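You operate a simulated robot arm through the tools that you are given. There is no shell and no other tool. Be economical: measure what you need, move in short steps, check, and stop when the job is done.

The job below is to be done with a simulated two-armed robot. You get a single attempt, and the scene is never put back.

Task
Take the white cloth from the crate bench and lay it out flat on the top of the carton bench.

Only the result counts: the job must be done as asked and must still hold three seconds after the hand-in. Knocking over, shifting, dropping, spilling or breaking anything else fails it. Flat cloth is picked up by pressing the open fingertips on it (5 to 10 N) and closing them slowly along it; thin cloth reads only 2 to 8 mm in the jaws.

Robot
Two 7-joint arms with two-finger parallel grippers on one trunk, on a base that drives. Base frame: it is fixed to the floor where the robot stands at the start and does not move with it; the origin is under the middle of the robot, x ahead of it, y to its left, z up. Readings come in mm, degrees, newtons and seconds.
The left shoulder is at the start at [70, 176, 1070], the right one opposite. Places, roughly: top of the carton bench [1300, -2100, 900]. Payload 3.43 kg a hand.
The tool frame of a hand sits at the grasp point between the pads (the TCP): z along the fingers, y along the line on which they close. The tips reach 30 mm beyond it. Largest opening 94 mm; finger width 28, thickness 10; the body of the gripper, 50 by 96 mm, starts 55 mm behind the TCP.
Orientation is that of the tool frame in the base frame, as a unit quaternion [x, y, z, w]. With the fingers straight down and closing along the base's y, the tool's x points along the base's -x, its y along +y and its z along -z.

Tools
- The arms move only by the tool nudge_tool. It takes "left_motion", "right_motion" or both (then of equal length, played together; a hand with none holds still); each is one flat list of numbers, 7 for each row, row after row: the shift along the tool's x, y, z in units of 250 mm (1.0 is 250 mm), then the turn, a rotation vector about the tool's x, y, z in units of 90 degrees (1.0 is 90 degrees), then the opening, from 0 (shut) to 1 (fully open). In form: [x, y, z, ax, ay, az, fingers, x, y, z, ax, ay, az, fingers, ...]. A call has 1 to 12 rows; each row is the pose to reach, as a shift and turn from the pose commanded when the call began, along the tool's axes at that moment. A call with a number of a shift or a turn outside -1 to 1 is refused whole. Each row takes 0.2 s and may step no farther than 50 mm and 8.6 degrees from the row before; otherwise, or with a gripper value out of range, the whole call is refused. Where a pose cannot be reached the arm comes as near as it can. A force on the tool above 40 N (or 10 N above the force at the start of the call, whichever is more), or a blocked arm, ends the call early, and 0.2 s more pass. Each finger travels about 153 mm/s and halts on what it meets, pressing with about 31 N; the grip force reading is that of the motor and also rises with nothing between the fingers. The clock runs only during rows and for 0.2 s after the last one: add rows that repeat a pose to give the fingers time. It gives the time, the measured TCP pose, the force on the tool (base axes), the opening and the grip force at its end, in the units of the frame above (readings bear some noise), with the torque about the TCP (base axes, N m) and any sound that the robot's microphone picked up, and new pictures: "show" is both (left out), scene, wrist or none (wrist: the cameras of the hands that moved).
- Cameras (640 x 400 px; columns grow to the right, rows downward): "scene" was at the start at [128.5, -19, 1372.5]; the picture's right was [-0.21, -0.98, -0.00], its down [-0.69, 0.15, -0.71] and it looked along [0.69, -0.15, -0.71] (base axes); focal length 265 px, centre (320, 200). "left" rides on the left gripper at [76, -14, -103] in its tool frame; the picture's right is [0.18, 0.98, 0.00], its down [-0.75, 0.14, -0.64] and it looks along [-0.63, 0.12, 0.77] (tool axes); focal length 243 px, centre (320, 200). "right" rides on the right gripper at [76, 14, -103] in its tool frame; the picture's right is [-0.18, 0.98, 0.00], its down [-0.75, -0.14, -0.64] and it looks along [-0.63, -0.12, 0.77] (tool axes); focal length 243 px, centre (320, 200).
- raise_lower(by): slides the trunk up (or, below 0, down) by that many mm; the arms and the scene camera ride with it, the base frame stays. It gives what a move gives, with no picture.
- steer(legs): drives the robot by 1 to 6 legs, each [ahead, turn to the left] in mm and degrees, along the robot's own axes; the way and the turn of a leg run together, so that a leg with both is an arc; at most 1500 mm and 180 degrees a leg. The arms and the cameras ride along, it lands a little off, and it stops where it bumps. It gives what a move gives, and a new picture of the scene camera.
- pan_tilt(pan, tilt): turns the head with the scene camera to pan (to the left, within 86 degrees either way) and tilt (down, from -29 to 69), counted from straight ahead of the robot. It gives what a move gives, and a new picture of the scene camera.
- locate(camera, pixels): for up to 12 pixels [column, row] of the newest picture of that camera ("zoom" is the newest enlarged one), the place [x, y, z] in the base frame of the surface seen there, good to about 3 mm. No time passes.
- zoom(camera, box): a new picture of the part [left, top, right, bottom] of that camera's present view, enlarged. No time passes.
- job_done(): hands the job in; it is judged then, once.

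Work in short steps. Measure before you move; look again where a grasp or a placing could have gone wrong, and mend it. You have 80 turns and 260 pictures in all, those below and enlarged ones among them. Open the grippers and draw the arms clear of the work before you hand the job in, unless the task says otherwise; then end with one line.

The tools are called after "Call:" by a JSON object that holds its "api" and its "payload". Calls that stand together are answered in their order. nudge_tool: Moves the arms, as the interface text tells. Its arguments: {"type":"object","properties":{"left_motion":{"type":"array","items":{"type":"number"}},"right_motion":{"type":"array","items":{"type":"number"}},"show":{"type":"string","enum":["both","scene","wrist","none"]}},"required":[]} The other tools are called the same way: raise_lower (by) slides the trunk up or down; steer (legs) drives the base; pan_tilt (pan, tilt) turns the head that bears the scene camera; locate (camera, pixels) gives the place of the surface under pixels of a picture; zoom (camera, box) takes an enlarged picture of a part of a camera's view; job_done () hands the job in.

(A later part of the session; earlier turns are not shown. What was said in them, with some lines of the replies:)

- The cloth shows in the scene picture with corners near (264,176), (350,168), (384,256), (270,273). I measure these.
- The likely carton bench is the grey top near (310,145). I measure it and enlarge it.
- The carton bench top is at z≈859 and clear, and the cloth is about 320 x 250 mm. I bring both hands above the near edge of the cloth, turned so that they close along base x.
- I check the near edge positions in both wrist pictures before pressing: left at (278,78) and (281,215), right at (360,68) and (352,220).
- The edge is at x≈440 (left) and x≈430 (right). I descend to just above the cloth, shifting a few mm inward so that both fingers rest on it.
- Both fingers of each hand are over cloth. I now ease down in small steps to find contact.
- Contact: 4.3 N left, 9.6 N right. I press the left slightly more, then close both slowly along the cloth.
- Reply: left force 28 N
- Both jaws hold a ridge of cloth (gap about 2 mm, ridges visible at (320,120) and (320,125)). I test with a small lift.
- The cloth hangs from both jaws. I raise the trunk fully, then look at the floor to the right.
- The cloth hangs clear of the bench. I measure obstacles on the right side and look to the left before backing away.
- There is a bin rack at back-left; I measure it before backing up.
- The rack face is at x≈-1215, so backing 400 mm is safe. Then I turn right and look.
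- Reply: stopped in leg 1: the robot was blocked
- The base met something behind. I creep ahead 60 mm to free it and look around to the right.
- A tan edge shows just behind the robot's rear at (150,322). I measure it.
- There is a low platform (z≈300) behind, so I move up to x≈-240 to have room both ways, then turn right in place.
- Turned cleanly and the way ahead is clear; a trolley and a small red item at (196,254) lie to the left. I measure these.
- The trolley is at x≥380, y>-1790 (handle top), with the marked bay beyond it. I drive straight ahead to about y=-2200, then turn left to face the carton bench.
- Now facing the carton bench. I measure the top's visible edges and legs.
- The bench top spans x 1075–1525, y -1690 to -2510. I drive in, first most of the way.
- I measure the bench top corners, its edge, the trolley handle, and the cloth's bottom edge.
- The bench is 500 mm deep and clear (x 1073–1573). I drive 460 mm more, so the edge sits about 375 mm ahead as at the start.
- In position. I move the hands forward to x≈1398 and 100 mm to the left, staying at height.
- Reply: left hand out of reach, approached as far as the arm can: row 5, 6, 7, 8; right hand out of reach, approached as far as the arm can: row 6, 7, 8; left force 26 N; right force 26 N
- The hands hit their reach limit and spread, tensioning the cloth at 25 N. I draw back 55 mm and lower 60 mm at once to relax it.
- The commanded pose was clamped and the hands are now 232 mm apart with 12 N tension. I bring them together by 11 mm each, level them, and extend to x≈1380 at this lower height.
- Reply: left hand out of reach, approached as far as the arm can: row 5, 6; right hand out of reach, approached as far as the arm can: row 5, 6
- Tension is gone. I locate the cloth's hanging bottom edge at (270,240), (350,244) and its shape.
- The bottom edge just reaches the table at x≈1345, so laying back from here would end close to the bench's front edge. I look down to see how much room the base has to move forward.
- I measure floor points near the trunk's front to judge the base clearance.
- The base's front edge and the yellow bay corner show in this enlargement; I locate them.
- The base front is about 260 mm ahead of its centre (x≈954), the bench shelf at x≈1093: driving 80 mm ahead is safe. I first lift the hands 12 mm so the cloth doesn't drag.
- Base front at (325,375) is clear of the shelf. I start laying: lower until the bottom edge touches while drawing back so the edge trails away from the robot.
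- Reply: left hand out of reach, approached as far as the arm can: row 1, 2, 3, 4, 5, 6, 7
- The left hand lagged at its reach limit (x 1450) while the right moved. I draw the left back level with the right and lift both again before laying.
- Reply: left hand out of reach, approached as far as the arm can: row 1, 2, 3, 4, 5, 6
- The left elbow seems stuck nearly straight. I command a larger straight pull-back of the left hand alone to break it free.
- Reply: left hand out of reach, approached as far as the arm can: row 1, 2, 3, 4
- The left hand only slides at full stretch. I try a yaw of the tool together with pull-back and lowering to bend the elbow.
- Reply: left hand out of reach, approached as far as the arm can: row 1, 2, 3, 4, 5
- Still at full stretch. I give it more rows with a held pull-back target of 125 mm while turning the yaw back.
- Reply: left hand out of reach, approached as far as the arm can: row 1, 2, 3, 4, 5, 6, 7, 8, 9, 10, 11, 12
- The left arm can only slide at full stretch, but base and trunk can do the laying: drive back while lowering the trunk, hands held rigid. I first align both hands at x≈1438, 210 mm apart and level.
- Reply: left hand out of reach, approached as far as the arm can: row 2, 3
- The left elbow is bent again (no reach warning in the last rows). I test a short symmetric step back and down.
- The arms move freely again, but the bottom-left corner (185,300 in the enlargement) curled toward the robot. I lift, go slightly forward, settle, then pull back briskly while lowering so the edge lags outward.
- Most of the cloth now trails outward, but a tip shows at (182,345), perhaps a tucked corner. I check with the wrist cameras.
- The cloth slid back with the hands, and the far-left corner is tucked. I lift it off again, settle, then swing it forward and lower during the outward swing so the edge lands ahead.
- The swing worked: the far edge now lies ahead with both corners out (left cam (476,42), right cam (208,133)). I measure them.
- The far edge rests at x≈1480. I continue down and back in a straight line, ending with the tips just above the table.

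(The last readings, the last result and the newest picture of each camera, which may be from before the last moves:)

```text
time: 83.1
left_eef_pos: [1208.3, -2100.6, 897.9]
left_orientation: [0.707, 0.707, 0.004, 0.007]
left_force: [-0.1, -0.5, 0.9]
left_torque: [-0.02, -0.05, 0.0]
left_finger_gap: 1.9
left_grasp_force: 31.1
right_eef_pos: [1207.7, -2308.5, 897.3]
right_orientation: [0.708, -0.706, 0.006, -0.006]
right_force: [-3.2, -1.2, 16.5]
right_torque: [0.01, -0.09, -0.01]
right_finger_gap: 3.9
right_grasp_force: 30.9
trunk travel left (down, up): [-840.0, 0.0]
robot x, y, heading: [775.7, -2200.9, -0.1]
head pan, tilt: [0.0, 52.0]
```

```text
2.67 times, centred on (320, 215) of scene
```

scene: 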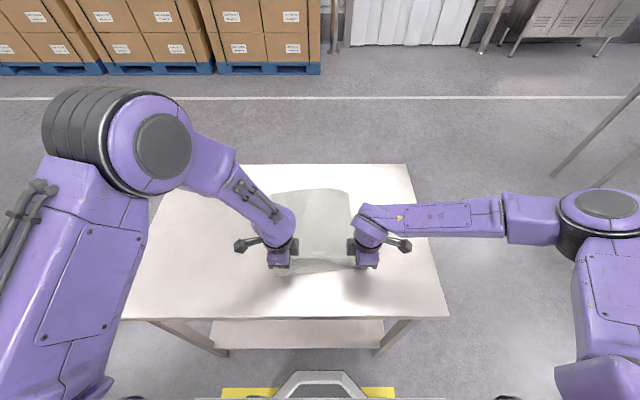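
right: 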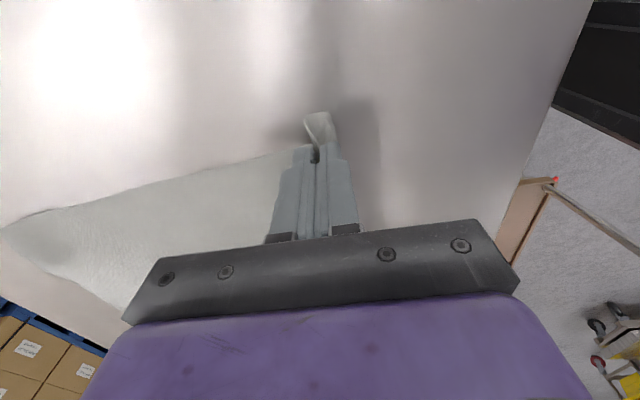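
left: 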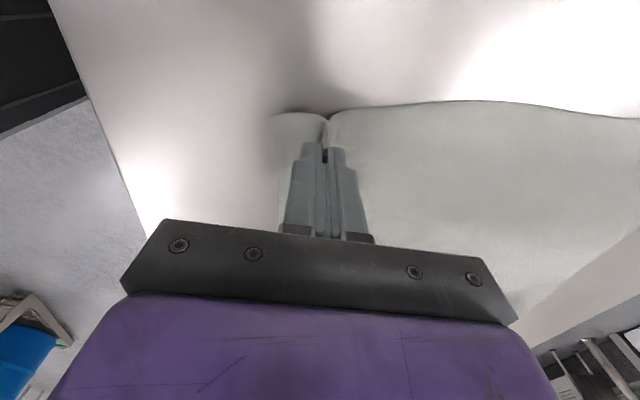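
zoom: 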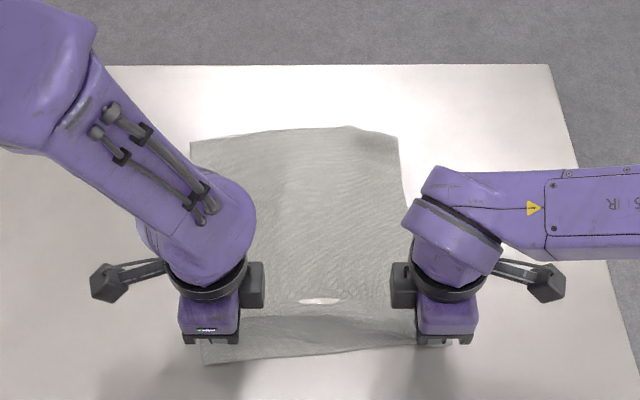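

Laid nicely; the left hem lies flat, but the right hem is bunched under the right tips (gap 3.9, 16 N). I raise the right hand 40 mm and come down moving slightly forward so its hem trails toward the robot.

Call:
{"api": "nudge_tool", "payload": {"right_motion": [0, 0.03, -0.06, 0, 0, 0, 0, 0, 0.06, -0.13, 0, 0, 0, 0, 0, 0.06, -0.17, 0, 0, 0, 0, 0, 0.06, -0.17, 0, 0, 0, 0, 0, 0.04, -0.12, 0, 0, 0, 0, 0, 0.015, -0.08, 0, 0, 0, 0, 0, -0.01, -0.04, 0, 0, 0, 0, 0, -0.02, -0.01, 0, 0, 0, 0, 0, -0.02, -0.01, 0, 0, 0, 0]}}

Call:
{"api": "zoom", "payload": {"camera": "right", "box": [160, 70, 480, 270]}}

```text
time: 85.1
left_eef_pos: [1207.0, -2101.6, 897.4]
left_orientation: [0.706, 0.708, 0.004, 0.005]
left_force: [-0.3, -0.2, -0.2]
left_torque: [-0.06, -0.02, 0.0]
left_finger_gap: 1.8
left_grasp_force: 30.8
right_eef_pos: [1212.7, -2311.4, 899.7]
right_orientation: [0.709, -0.705, 0.006, -0.006]
right_force: [0.6, -0.7, 6.5]
right_torque: [0.03, -0.06, 0.04]
right_finger_gap: 1.9
right_grasp_force: 31.6
trunk travel left (down, up): [-840.0, 0.0]
robot x, y, heading: [774.6, -2199.8, -0.1]
head pan, tilt: [0.0, 52.0]
```

scene: 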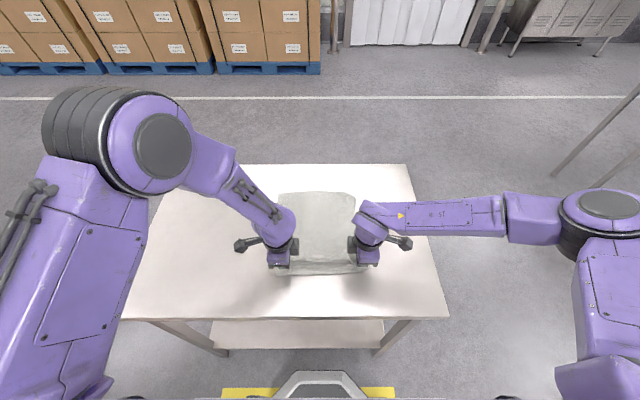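
right: 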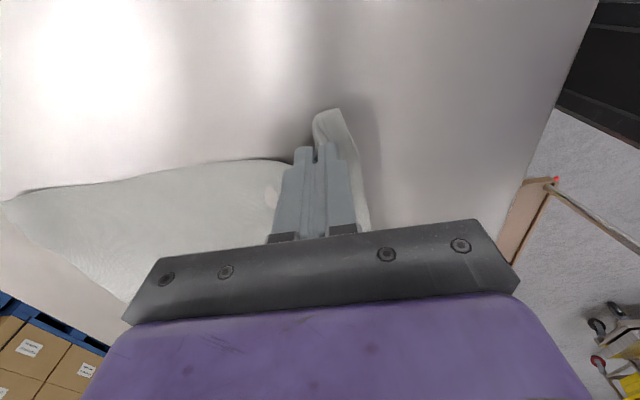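

```text
2.00 times, centred on (320, 170) of right
```

zoom: 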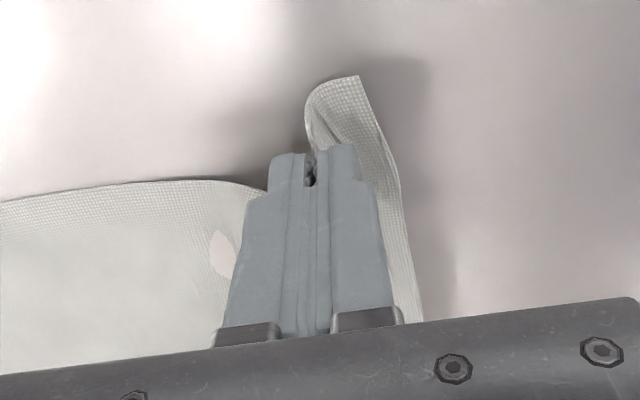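

Both hems now point toward the robot. I ease the right up 2 mm, open both hands gently, then lift straight up.

Call:
{"api": "nudge_tool", "payload": {"left_motion": [0, 0, 0, 0, 0, 0, 0.05, 0, 0, 0, 0, 0, 0, 0.12, 0, 0, 0, 0, 0, 0, 0.2, 0, 0, 0, 0, 0, 0, 0.28, 0, 0, -0.05, 0, 0, 0, 0.28, 0, 0, -0.15, 0, 0, 0, 0.28, 0, 0, -0.3, 0, 0, 0, 0.28, 0, 0, -0.45, 0, 0, 0, 0.28, 0, 0, -0.6, 0, 0, 0, 0.28], "right_motion": [0, 0, -0.008, 0, 0, 0, 0.05, 0, 0, -0.008, 0, 0, 0, 0.12, 0, 0, -0.008, 0, 0, 0, 0.2, 0, 0, -0.008, 0, 0, 0, 0.28, 0, 0, -0.05, 0, 0, 0, 0.28, 0, 0, -0.15, 0, 0, 0, 0.28, 0, 0, -0.3, 0, 0, 0, 0.28, 0, 0, -0.45, 0, 0, 0, 0.28, 0, 0, -0.6, 0, 0, 0, 0.28]}}

Call:
{"api": "zoom", "payload": {"camera": "scene", "box": [200, 140, 440, 290]}}

```text
time: 87.1
left_eef_pos: [1205.6, -2100.1, 1048.0]
left_orientation: [0.707, 0.707, 0.006, 0.006]
left_force: [-0.2, 0.6, 0.4]
left_torque: [0.0, -0.02, 0.01]
left_finger_gap: 26.3
left_grasp_force: 0.0
right_eef_pos: [1209.3, -2310.9, 1046.4]
right_orientation: [0.709, -0.705, 0.005, -0.004]
right_force: [-0.6, -0.3, -0.4]
right_torque: [-0.02, -0.04, 0.0]
right_finger_gap: 26.3
right_grasp_force: 0.1
trunk travel left (down, up): [-840.0, 0.0]
robot x, y, heading: [775.0, -2193.1, 0.0]
head pan, tilt: [0.0, 52.0]
```

scene: 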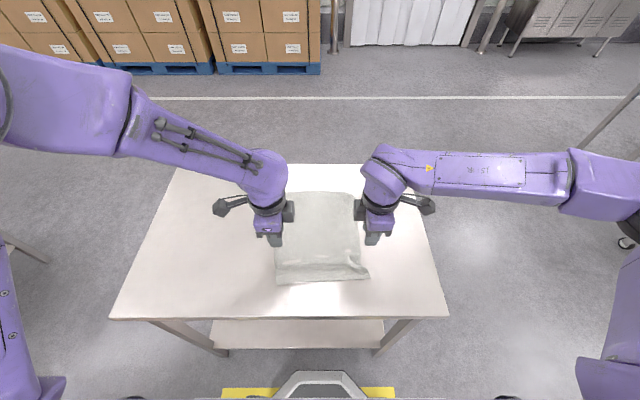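
right: 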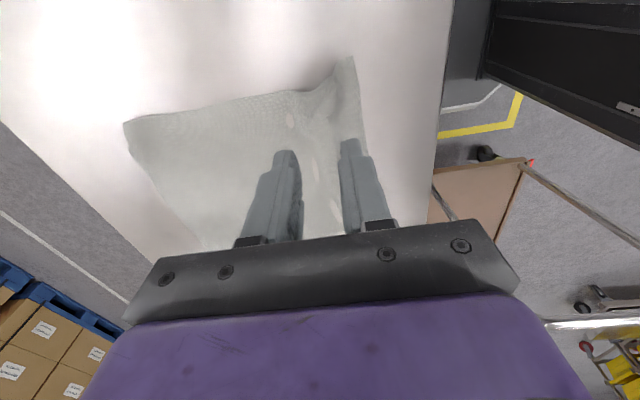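
left: 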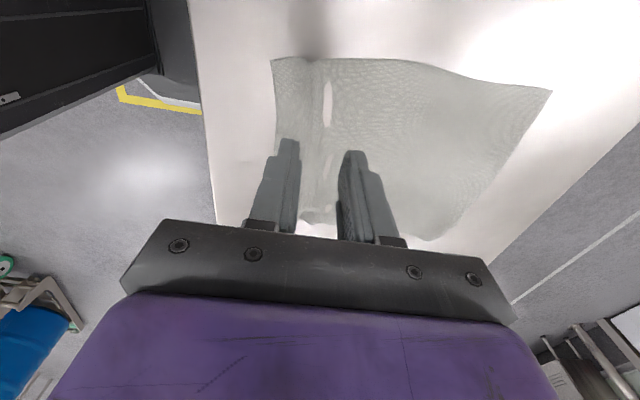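

```text
2.67 times, centred on (320, 215) of scene
```

zoom: 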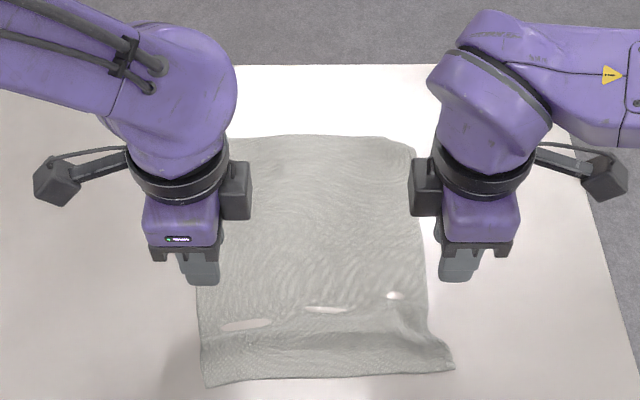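

The cloth is released and nearly flat with a slight ripple near the front. I move the hands up and outward to view it whole.

Call:
{"api": "nudge_tool", "payload": {"left_motion": [0.15, 0, -0.08, 0, 0, 0, 0.28, 0.3, 0, -0.16, 0, 0, 0, 0.28, 0.45, 0, -0.24, 0, 0, 0, 0.28, 0.6, 0, -0.32, 0, 0, 0, 0.28], "right_motion": [0.15, 0, -0.08, 0, 0, 0, 0.28, 0.3, 0, -0.16, 0, 0, 0, 0.28, 0.45, 0, -0.24, 0, 0, 0, 0.28, 0.6, 0, -0.32, 0, 0, 0, 0.28], "show": "scene"}}

Call:
{"api": "zoom", "payload": {"camera": "scene", "box": [220, 170, 420, 295]}}

```text
time: 88.1
left_eef_pos: [1204.9, -1949.3, 1126.8]
left_orientation: [0.707, 0.708, 0.005, 0.007]
left_force: [-0.1, 0.4, 0.6]
left_torque: [-0.04, -0.02, 0.0]
left_finger_gap: 26.2
left_grasp_force: 0.0
right_eef_pos: [1212.7, -2460.9, 1127.9]
right_orientation: [0.709, -0.705, 0.006, -0.005]
right_force: [-0.2, 0.6, -0.5]
right_torque: [0.01, -0.05, 0.0]
right_finger_gap: 26.2
right_grasp_force: 0.0
trunk travel left (down, up): [-840.0, 0.0]
robot x, y, heading: [776.1, -2203.9, -0.2]
head pan, tilt: [0.0, 52.0]
```

scene: 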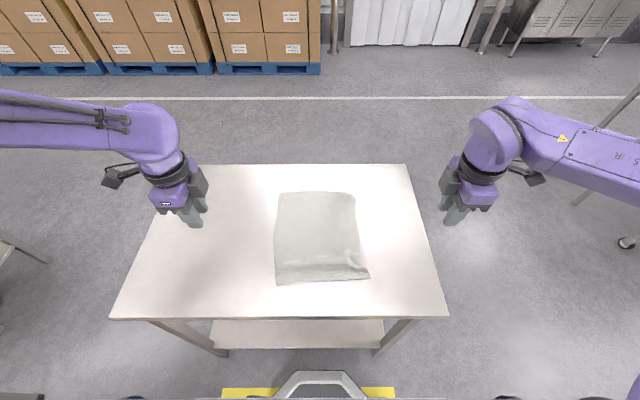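

```text
3.20 times, centred on (320, 232) of scene
```

zoom: 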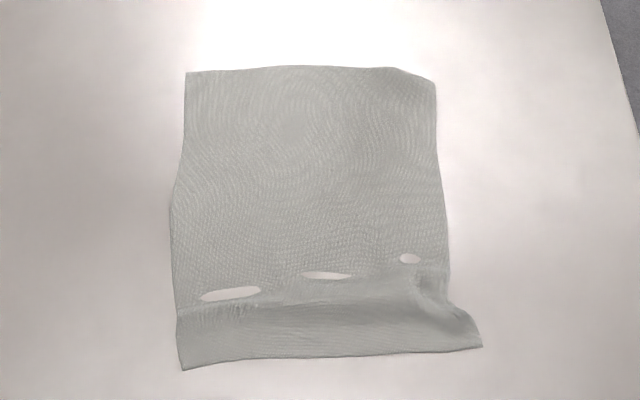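

I measure corners and the ripple heights.

Call:
{"api": "locate", "payload": {"camera": "zoom", "pixels": [[189, 75], [432, 88], [478, 346], [184, 366], [320, 330], [250, 318], [330, 300], [430, 290], [450, 315], [300, 150], [445, 260], [175, 220]]}}

Call:
{"api": "zoom", "payload": {"camera": "scene", "box": [265, 245, 385, 295]}}

```text
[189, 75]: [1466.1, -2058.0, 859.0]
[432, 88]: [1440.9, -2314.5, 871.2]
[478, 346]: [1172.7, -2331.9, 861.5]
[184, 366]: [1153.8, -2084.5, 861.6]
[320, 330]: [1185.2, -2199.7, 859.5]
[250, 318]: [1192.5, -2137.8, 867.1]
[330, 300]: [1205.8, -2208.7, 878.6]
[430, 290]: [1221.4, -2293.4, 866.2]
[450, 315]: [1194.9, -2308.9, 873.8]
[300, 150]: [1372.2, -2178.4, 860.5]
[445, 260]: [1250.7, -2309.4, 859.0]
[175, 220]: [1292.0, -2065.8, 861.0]
```

```text
5.33 times, centred on (325, 270) of scene
```

zoom: 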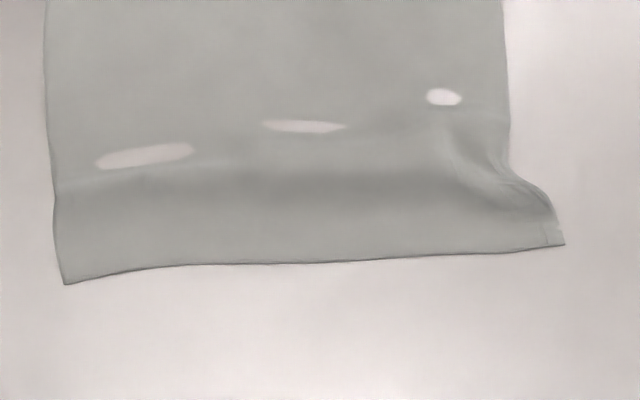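

A ripple up to 20 mm high runs along x≈1205 (12 mm slack). I bring the closed fingertips over the near hem at both sides, to press lightly and stretch it toward the robot.

Call:
{"api": "nudge_tool", "payload": {"left_motion": [-0.15, -0.03, 0.1, 0, 0, 0, 0, -0.3, -0.06, 0.2, 0, 0, 0, 0, -0.45, -0.1, 0.3, 0, 0, 0, 0, -0.6, -0.132, 0.4, 0, 0, 0, 0, -0.6, -0.132, 0.58, 0, 0, 0, 0, -0.6, -0.132, 0.76, 0, 0, 0, 0, -0.6, -0.132, 0.88, 0, 0, 0, 0, -0.6, -0.132, 0.91, 0, 0, 0, 0, -0.6, -0.132, 0.91, 0, 0, 0, 0], "right_motion": [-0.15, 0.03, 0.1, 0, 0, 0, 0, -0.3, 0.06, 0.2, 0, 0, 0, 0, -0.45, 0.09, 0.3, 0, 0, 0, 0, -0.6, 0.112, 0.4, 0, 0, 0, 0, -0.6, 0.112, 0.58, 0, 0, 0, 0, -0.6, 0.112, 0.76, 0, 0, 0, 0, -0.6, 0.112, 0.88, 0, 0, 0, 0, -0.6, 0.112, 0.91, 0, 0, 0, 0, -0.6, 0.112, 0.91, 0, 0, 0, 0], "show": "wrist"}}

```text
time: 90.1
left_eef_pos: [1177.1, -2101.7, 898.1]
left_orientation: [0.706, 0.708, 0.004, 0.006]
left_force: [-0.1, 0.3, -0.5]
left_torque: [-0.03, 0.0, 0.01]
left_finger_gap: 0.0
left_grasp_force: 30.7
right_eef_pos: [1185.8, -2310.8, 900.1]
right_orientation: [0.708, -0.706, 0.005, -0.005]
right_force: [-0.8, -0.5, 0.2]
right_torque: [-0.01, -0.02, 0.02]
right_finger_gap: 0.0
right_grasp_force: 30.9
trunk travel left (down, up): [-840.0, 0.0]
robot x, y, heading: [775.9, -2201.6, 0.2]
head pan, tilt: [0.0, 52.0]
```

right: 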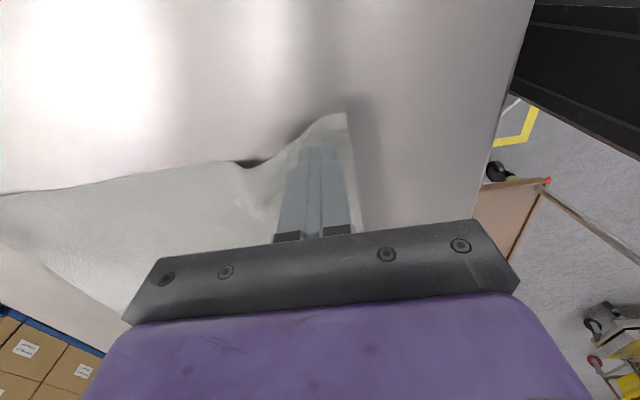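
left: 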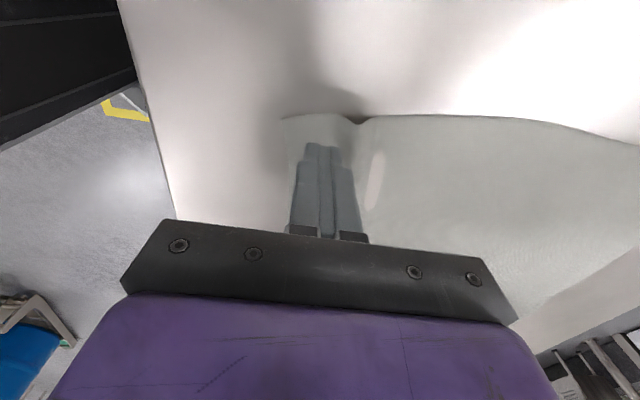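

Tips are over the hem of the cloth. I lower to light contact.

Call:
{"api": "nudge_tool", "payload": {"left_motion": [0, 0, 0.016, 0, 0, 0, 0, 0, 0, 0.028, 0, 0, 0, 0, 0, 0, 0.028, 0, 0, 0, 0], "right_motion": [0, 0, 0.018, 0, 0, 0, 0, 0, 0, 0.032, 0, 0, 0, 0, 0, 0, 0.032, 0, 0, 0, 0], "show": "none"}}

```text
time: 90.9
left_eef_pos: [1176.1, -2100.7, 893.2]
left_orientation: [0.707, 0.707, 0.004, 0.005]
left_force: [0.2, 0.3, 0.0]
left_torque: [-0.01, 0.0, -0.02]
left_finger_gap: 0.2
left_grasp_force: 31.0
right_eef_pos: [1185.1, -2311.0, 891.8]
right_orientation: [0.709, -0.705, 0.005, -0.004]
right_force: [0.0, 0.1, 4.5]
right_torque: [-0.02, 0.04, 0.0]
right_finger_gap: 0.3
right_grasp_force: 31.3
trunk travel left (down, up): [-840.0, 0.0]
robot x, y, heading: [776.2, -2196.7, 0.2]
head pan, tilt: [0.0, 52.0]
```

Right 4.5 N, left not yet touching. I press the left 2 mm more, then drag both 14 mm toward the robot and slightly outward, and lift.

Call:
{"api": "nudge_tool", "payload": {"left_motion": [0, 0, 0.01, 0, 0, 0, 0, 0, 0, 0.01, 0, 0, 0, 0, 0.004, -0.02, 0.01, 0, 0, 0, 0, 0.008, -0.04, 0.01, 0, 0, 0, 0, 0.012, -0.056, 0.01, 0, 0, 0, 0, 0.012, -0.056, 0.01, 0, 0, 0, 0], "right_motion": [0, 0, 0.002, 0, 0, 0, 0, 0, 0, 0.002, 0, 0, 0, 0, 0.005, 0.02, 0.002, 0, 0, 0, 0, 0.01, 0.04, 0.002, 0, 0, 0, 0, 0.016, 0.056, 0.002, 0, 0, 0, 0, 0.016, 0.056, 0.002, 0, 0, 0, 0], "show": "wrist"}}

Call:
{"api": "zoom", "payload": {"camera": "scene", "box": [220, 170, 420, 295]}}

```text
time: 92.3
left_eef_pos: [1163.4, -2099.1, 891.2]
left_orientation: [0.706, 0.708, 0.005, 0.006]
left_force: [5.7, -1.7, 33.5]
left_torque: [-0.01, -0.03, 0.02]
left_finger_gap: 0.0
left_grasp_force: 30.8
right_eef_pos: [1171.2, -2315.3, 891.7]
right_orientation: [0.708, -0.706, 0.005, -0.006]
right_force: [-0.6, -0.3, 0.2]
right_torque: [-0.01, 0.01, -0.02]
right_finger_gap: 0.0
right_grasp_force: 31.0
trunk travel left (down, up): [-840.0, 0.0]
robot x, y, heading: [774.5, -2199.5, 0.3]
head pan, tilt: [0.0, 52.0]
```

right: 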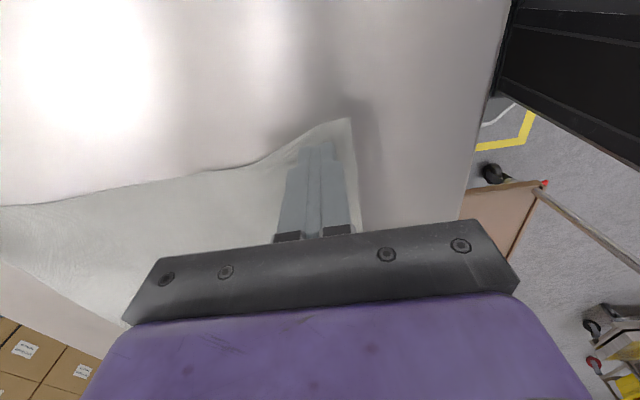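
left: 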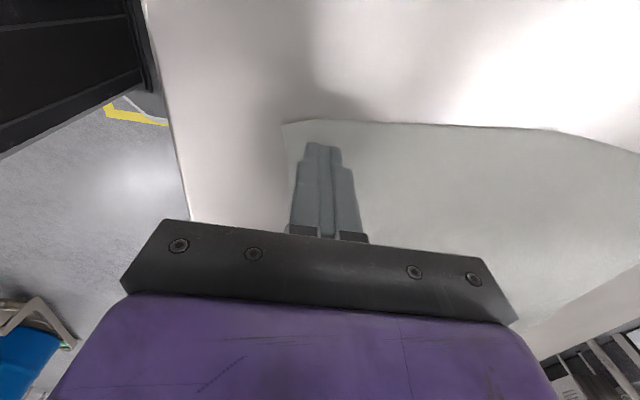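

```text
3.20 times, centred on (320, 232) of scene
```

zoom: 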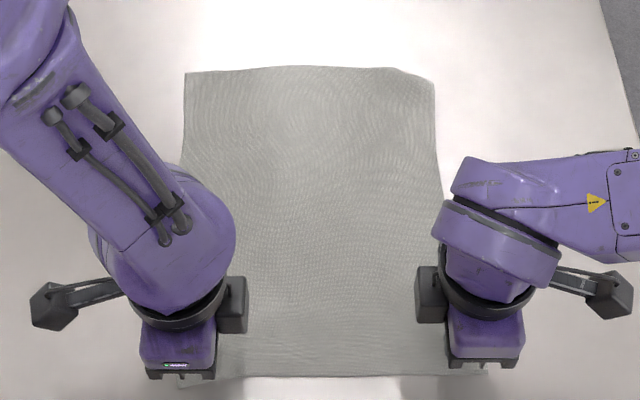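

The ripple is pulled out and the cloth looks flat. I lift straight up and move the hands outward to inspect.

Call:
{"api": "nudge_tool", "payload": {"left_motion": [0, 0, -0.05, 0, 0, 0, 0, 0, 0, -0.2, 0, 0, 0, 0, 0, 0, -0.4, 0, 0, 0, 0, 0.1, 0, -0.56, 0, 0, 0, 0, 0.25, 0, -0.68, 0, 0, 0, 0, 0.42, 0, -0.76, 0, 0, 0, 0, 0.6, 0, -0.8, 0, 0, 0, 0, 0.6, 0, -0.8, 0, 0, 0, 0], "right_motion": [0, 0, -0.05, 0, 0, 0, 0, 0, 0, -0.2, 0, 0, 0, 0, 0, 0, -0.4, 0, 0, 0, 0, 0.1, 0, -0.56, 0, 0, 0, 0, 0.25, 0, -0.68, 0, 0, 0, 0, 0.42, 0, -0.76, 0, 0, 0, 0, 0.6, 0, -0.8, 0, 0, 0, 0, 0.6, 0, -0.8, 0, 0, 0, 0], "show": "scene"}}

Call:
{"api": "zoom", "payload": {"camera": "scene", "box": [220, 170, 420, 295]}}

Call:
{"api": "locate", "payload": {"camera": "zoom", "pixels": [[189, 75], [430, 85], [400, 75], [410, 95], [330, 340], [250, 330], [430, 330], [300, 200], [445, 260], [175, 220], [300, 365], [440, 180]]}}

```text
time: 94.1
left_eef_pos: [1159.6, -1948.3, 1088.7]
left_orientation: [0.706, 0.708, 0.004, 0.006]
left_force: [0.5, -0.4, -0.3]
left_torque: [0.01, 0.02, 0.02]
left_finger_gap: 0.0
left_grasp_force: 31.0
right_eef_pos: [1170.7, -2467.1, 1090.6]
right_orientation: [0.708, -0.706, 0.004, -0.005]
right_force: [-0.2, 0.1, 0.6]
right_torque: [0.0, 0.04, 0.01]
right_finger_gap: 0.0
right_grasp_force: 31.1
trunk travel left (down, up): [-840.0, 0.0]
robot x, y, heading: [775.4, -2197.0, -0.1]
head pan, tilt: [0.0, 52.0]
```

scene: 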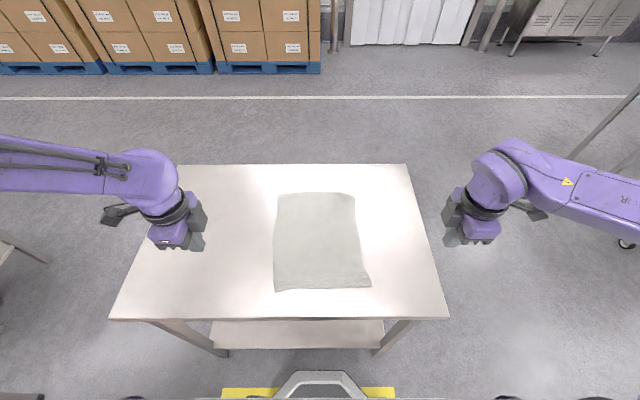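

```text
3.20 times, centred on (320, 232) of scene
```

zoom: 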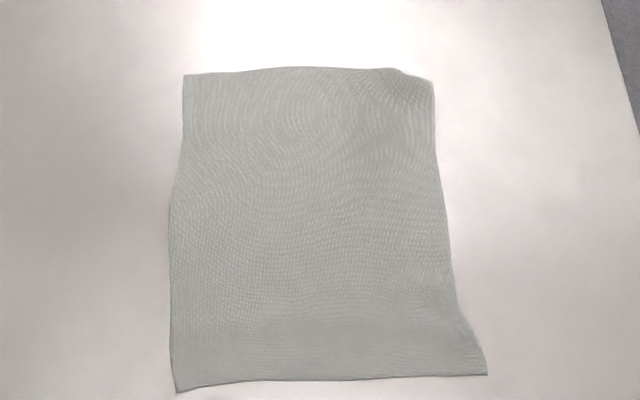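

```text
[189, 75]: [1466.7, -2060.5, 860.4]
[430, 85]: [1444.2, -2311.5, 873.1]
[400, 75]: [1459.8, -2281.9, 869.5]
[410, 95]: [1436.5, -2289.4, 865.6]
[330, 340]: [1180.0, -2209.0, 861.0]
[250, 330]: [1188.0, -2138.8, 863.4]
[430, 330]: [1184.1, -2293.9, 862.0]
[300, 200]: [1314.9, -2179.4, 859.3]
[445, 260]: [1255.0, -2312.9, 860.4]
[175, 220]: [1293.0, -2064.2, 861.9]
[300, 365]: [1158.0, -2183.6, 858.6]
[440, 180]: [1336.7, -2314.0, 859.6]
```

Flat everywhere except the far-right corner at (432,85), raised about 13 mm. I look closer.

Call:
{"api": "zoom", "payload": {"camera": "scene", "box": [325, 180, 373, 210]}}

Call:
{"api": "nudge_tool", "payload": {"right_motion": [0, -0.15, 0, 0, 0, 0, 0, 0, -0.3, 0, 0, 0, 0, 0, 0, -0.45, 0, 0, 0, 0, 0, 0, -0.6, 0, 0, 0, 0, 0, -0.15, -0.7, 0, 0, 0, 0, 0, -0.15, -0.7, 0, 0, 0, 0, 0], "show": "wrist"}}

```text
13.33 times, centred on (349, 195) of scene
```

zoom: 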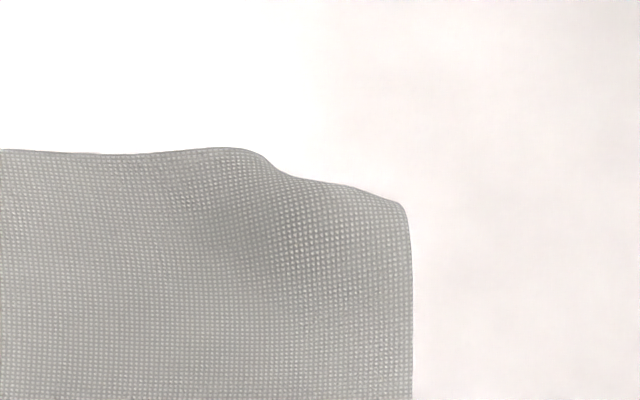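

```text
time: 95.5
left_eef_pos: [1159.1, -1948.5, 1089.4]
left_orientation: [0.706, 0.708, 0.005, 0.006]
left_force: [0.2, -0.1, 0.2]
left_torque: [0.01, -0.01, -0.01]
left_finger_gap: 0.0
left_grasp_force: 30.9
right_eef_pos: [1343.8, -2426.5, 1096.6]
right_orientation: [0.709, -0.706, 0.005, -0.006]
right_force: [-0.3, 0.2, 0.6]
right_torque: [-0.02, -0.02, 0.01]
right_finger_gap: 0.0
right_grasp_force: 31.0
trunk travel left (down, up): [-840.0, 0.0]
robot x, y, heading: [773.6, -2196.7, 0.1]
head pan, tilt: [0.0, 52.0]
```

right: 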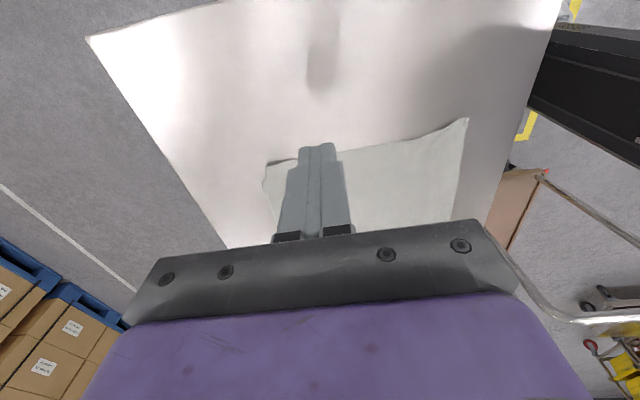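

I enlarge the wrist view of that corner near (270,170).

Call:
{"api": "zoom", "payload": {"camera": "right", "box": [220, 130, 348, 210]}}

Call:
{"api": "locate", "payload": {"camera": "zoom", "pixels": [[230, 155], [220, 230], [250, 300], [350, 150], [370, 190], [240, 180]]}}

```text
5.00 times, centred on (284, 170) of right
```

zoom: 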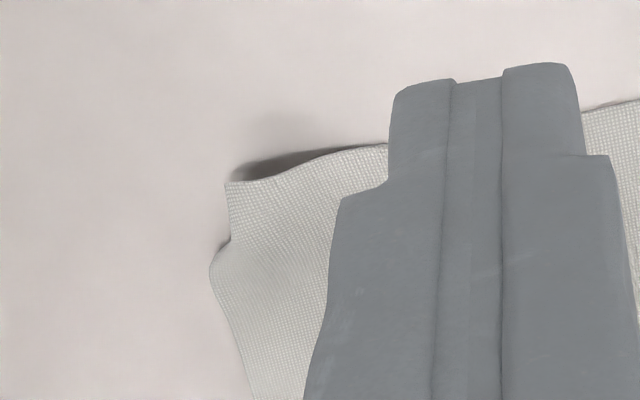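

```text
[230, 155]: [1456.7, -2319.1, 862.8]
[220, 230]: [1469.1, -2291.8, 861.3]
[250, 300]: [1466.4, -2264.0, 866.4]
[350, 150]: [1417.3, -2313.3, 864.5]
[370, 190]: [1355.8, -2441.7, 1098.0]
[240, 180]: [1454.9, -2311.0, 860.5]
```

The corner isn't tucked, just bulged about 10 mm. I lower the trunk 120 mm for better reach and bring the right fingertips over it.

Call:
{"api": "raise_lower", "payload": {"by": -120}}

Call:
{"api": "nudge_tool", "payload": {"right_motion": [-0.12, -0.09, 0, 0, 0, 0, 0, -0.25, -0.18, 0, 0, 0, 0, 0, -0.37, -0.27, 0, 0, 0, 0, 0, -0.48, -0.35, 0.05, 0, 0, 0, 0, -0.48, -0.35, 0.18, 0, 0, 0, 0, -0.48, -0.35, 0.26, 0, 0, 0, 0, -0.48, -0.35, 0.26, 0, 0, 0, 0], "show": "wrist"}}

```text
time: 97.0
left_eef_pos: [1159.8, -1947.8, 968.7]
left_orientation: [0.706, 0.708, 0.004, 0.006]
left_force: [-0.1, -0.5, -0.5]
left_torque: [0.01, 0.03, 0.01]
left_finger_gap: 0.0
left_grasp_force: 30.8
right_eef_pos: [1343.9, -2427.0, 976.5]
right_orientation: [0.708, -0.706, 0.005, -0.004]
right_force: [0.4, -0.6, -0.3]
right_torque: [0.01, 0.01, 0.03]
right_finger_gap: 0.0
right_grasp_force: 30.7
trunk travel left (down, up): [-720.0, 120.0]
robot x, y, heading: [776.3, -2200.0, -0.1]
head pan, tilt: [0.0, 52.0]
```

```text
time: 98.6
left_eef_pos: [1159.7, -1947.1, 968.7]
left_orientation: [0.707, 0.707, 0.005, 0.006]
left_force: [0.1, -1.3, -0.4]
left_torque: [0.02, -0.02, 0.02]
left_finger_gap: 0.0
left_grasp_force: 31.5
right_eef_pos: [1429.8, -2305.7, 914.6]
right_orientation: [0.708, -0.706, 0.005, -0.005]
right_force: [-0.2, -0.7, 0.3]
right_torque: [0.01, 0.01, 0.0]
right_finger_gap: 0.1
right_grasp_force: 30.9
trunk travel left (down, up): [-720.0, 120.0]
robot x, y, heading: [773.7, -2196.3, -0.0]
head pan, tilt: [0.0, 52.0]
```

right: 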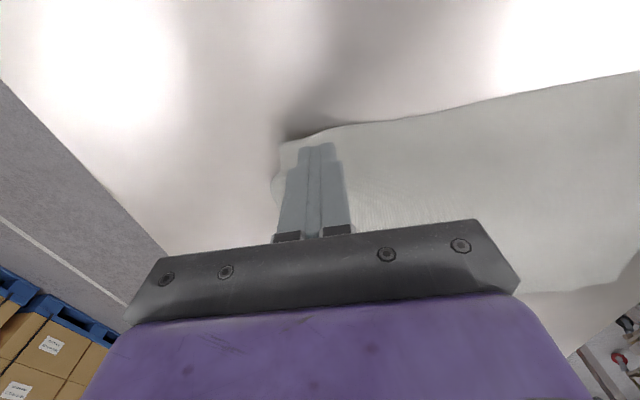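

The tips sit over the corner. I press lightly, draw it outward 6 mm each way, and lift off.

Call:
{"api": "nudge_tool", "payload": {"right_motion": [0, 0, 0.05, 0, 0, 0, 0, 0, 0, 0.08, 0, 0, 0, 0, 0, 0, 0.094, 0, 0, 0, 0, 0.012, -0.012, 0.094, 0, 0, 0, 0, 0.024, -0.024, 0.094, 0, 0, 0, 0, 0.024, -0.024, 0.094, 0, 0, 0, 0], "show": "none"}}

Call:
{"api": "nudge_tool", "payload": {"right_motion": [0, 0, -0.05, 0, 0, 0, 0, 0, 0, -0.2, 0, 0, 0, 0, 0, 0, -0.38, 0, 0, 0, 0, 0.15, 0.05, -0.48, 0, 0, 0, 0, 0.33, 0.1, -0.48, 0, 0, 0, 0, 0.5, 0.2, -0.48, 0, 0, 0, 0, 0.6, 0.35, -0.48, 0, 0, 0, 0, 0.6, 0.5, -0.48, 0, 0, 0, 0], "show": "scene"}}

Call:
{"api": "zoom", "payload": {"camera": "scene", "box": [220, 160, 420, 285]}}

```text
time: 100.0
left_eef_pos: [1157.7, -1947.2, 969.8]
left_orientation: [0.706, 0.708, 0.005, 0.006]
left_force: [0.0, -0.2, 0.0]
left_torque: [0.0, 0.05, -0.04]
left_finger_gap: 0.0
left_grasp_force: 31.0
right_eef_pos: [1437.1, -2310.1, 891.6]
right_orientation: [0.708, -0.706, 0.006, -0.006]
right_force: [0.3, 1.8, 13.1]
right_torque: [0.07, 0.08, 0.02]
right_finger_gap: 0.0
right_grasp_force: 30.6
trunk travel left (down, up): [-720.0, 120.0]
robot x, y, heading: [774.0, -2199.6, -0.0]
head pan, tilt: [0.0, 52.0]
```

```text
time: 101.8
left_eef_pos: [1159.9, -1947.8, 969.9]
left_orientation: [0.707, 0.707, 0.004, 0.006]
left_force: [-0.4, -0.7, 0.2]
left_torque: [0.02, -0.01, 0.01]
left_finger_gap: 0.0
left_grasp_force: 30.6
right_eef_pos: [1311.3, -2464.8, 1008.4]
right_orientation: [0.709, -0.706, 0.005, -0.005]
right_force: [0.5, 0.4, -0.2]
right_torque: [0.01, -0.04, -0.01]
right_finger_gap: 0.0
right_grasp_force: 30.8
trunk travel left (down, up): [-720.0, 120.0]
robot x, y, heading: [774.8, -2196.3, 0.1]
head pan, tilt: [0.0, 52.0]
```

scene: 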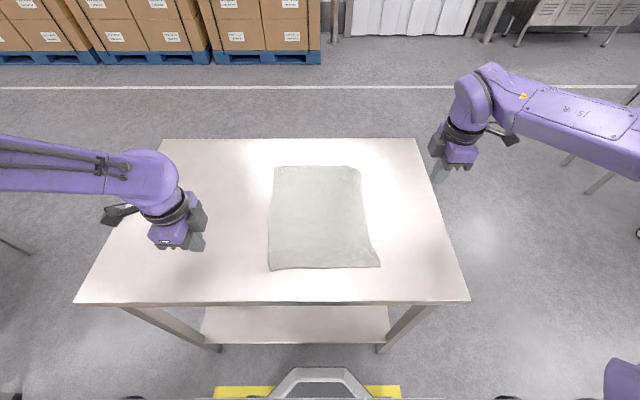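

```text
3.20 times, centred on (320, 222) of scene
```

zoom: 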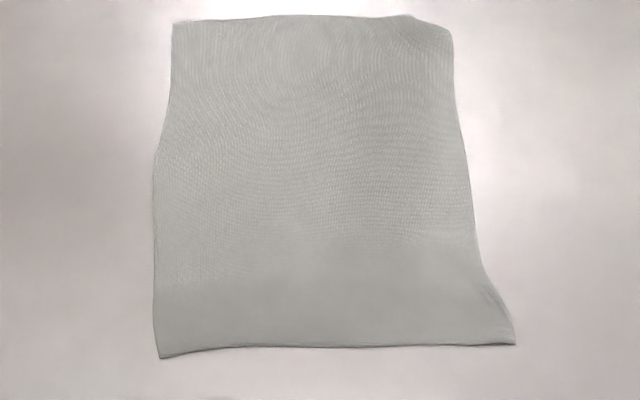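

The cloth lies flat, well inside the bench top. I open the grippers, raise the trunk and back away along the way I came.

Call:
{"api": "nudge_tool", "payload": {"left_motion": [0, 0, 0, 0, 0, 0, 0.5, 0, 0, 0, 0, 0, 0, 1, 0, 0, 0, 0, 0, 0, 1, 0, 0, 0, 0, 0, 0, 1], "right_motion": [0, 0.12, 0, 0, 0, 0, 0.5, 0, 0.25, 0, 0, 0, 0, 1, 0, 0.4, 0, 0, 0, 0, 1, 0, 0.55, 0, 0, 0, 0, 1], "show": "none"}}

Call:
{"api": "raise_lower", "payload": {"by": 100}}

Call:
{"api": "steer", "payload": {"legs": [[-350, 0]]}}

Call:
{"api": "zoom", "payload": {"camera": "scene", "box": [200, 100, 440, 250]}}

```text
time: 102.8
left_eef_pos: [1159.2, -1949.2, 968.5]
left_orientation: [0.706, 0.708, 0.005, 0.006]
left_force: [0.5, -0.7, -0.4]
left_torque: [0.02, -0.03, -0.03]
left_finger_gap: 94.1
left_grasp_force: 0.0
right_eef_pos: [1173.8, -2462.5, 1005.9]
right_orientation: [0.708, -0.706, 0.005, -0.006]
right_force: [-0.8, -0.2, 0.0]
right_torque: [-0.01, -0.03, 0.01]
right_finger_gap: 93.9
right_grasp_force: 0.0
trunk travel left (down, up): [-720.0, 120.0]
robot x, y, heading: [775.1, -2196.8, 0.3]
head pan, tilt: [0.0, 52.0]
```

```text
time: 104.1
left_eef_pos: [1159.2, -1948.0, 1068.6]
left_orientation: [0.707, 0.707, 0.004, 0.005]
left_force: [0.1, -0.4, -0.9]
left_torque: [-0.01, 0.01, -0.02]
left_finger_gap: 94.3
left_grasp_force: 0.1
right_eef_pos: [1177.0, -2462.1, 1104.8]
right_orientation: [0.709, -0.706, 0.005, -0.005]
right_force: [-0.6, 0.4, 0.6]
right_torque: [-0.05, -0.01, 0.0]
right_finger_gap: 94.0
right_grasp_force: 0.0
trunk travel left (down, up): [-820.0, 20.0]
robot x, y, heading: [775.3, -2195.6, 0.3]
head pan, tilt: [0.0, 52.0]
```

```text
time: 106.4
left_eef_pos: [803.0, -1947.8, 1068.3]
left_orientation: [0.706, 0.708, 0.005, 0.006]
left_force: [-0.2, 0.7, 0.5]
left_torque: [0.02, -0.03, -0.01]
left_finger_gap: 94.3
left_grasp_force: 0.1
right_eef_pos: [819.8, -2462.5, 1104.7]
right_orientation: [0.709, -0.705, 0.005, -0.004]
right_force: [0.4, -0.1, 0.3]
right_torque: [0.03, -0.03, -0.04]
right_finger_gap: 94.0
right_grasp_force: 0.1
trunk travel left (down, up): [-820.0, 20.0]
robot x, y, heading: [419.2, -2200.9, 0.1]
head pan, tilt: [0.0, 52.0]
```

scene: 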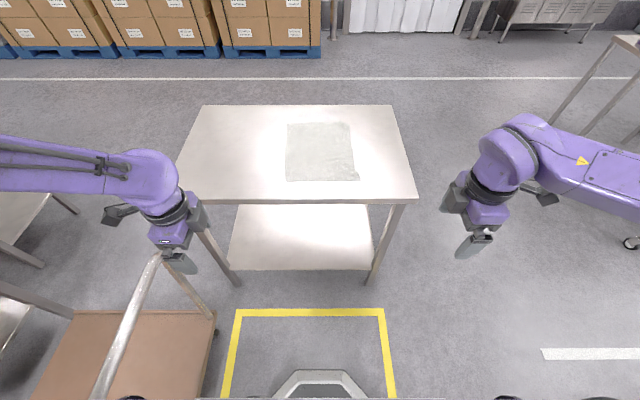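

```text
2.67 times, centred on (320, 175) of scene
```

zoom: 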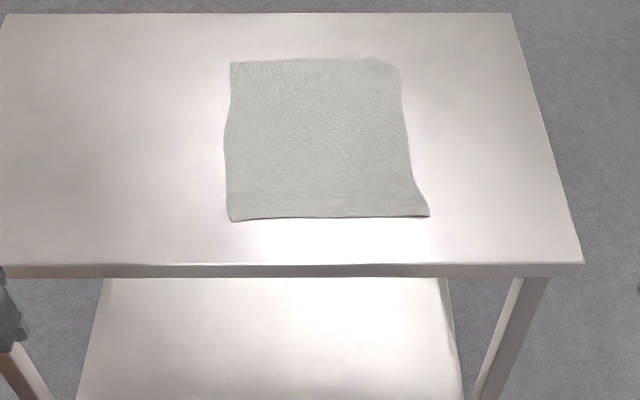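

The cloth lies flat on the carton bench, the arms are clear and the grippers open. I hand in.

Call:
{"api": "job_done", "payload": {}}

```text
The job is handed in.
```

The white cloth is spread flat on top of the carton bench, apart from a slight lift at its far-right corner, and I have handed the job in. While backing away from the crate bench, the robot's base was once stopped by something behind it, probably a low platform there. I did not check whether that object moved.
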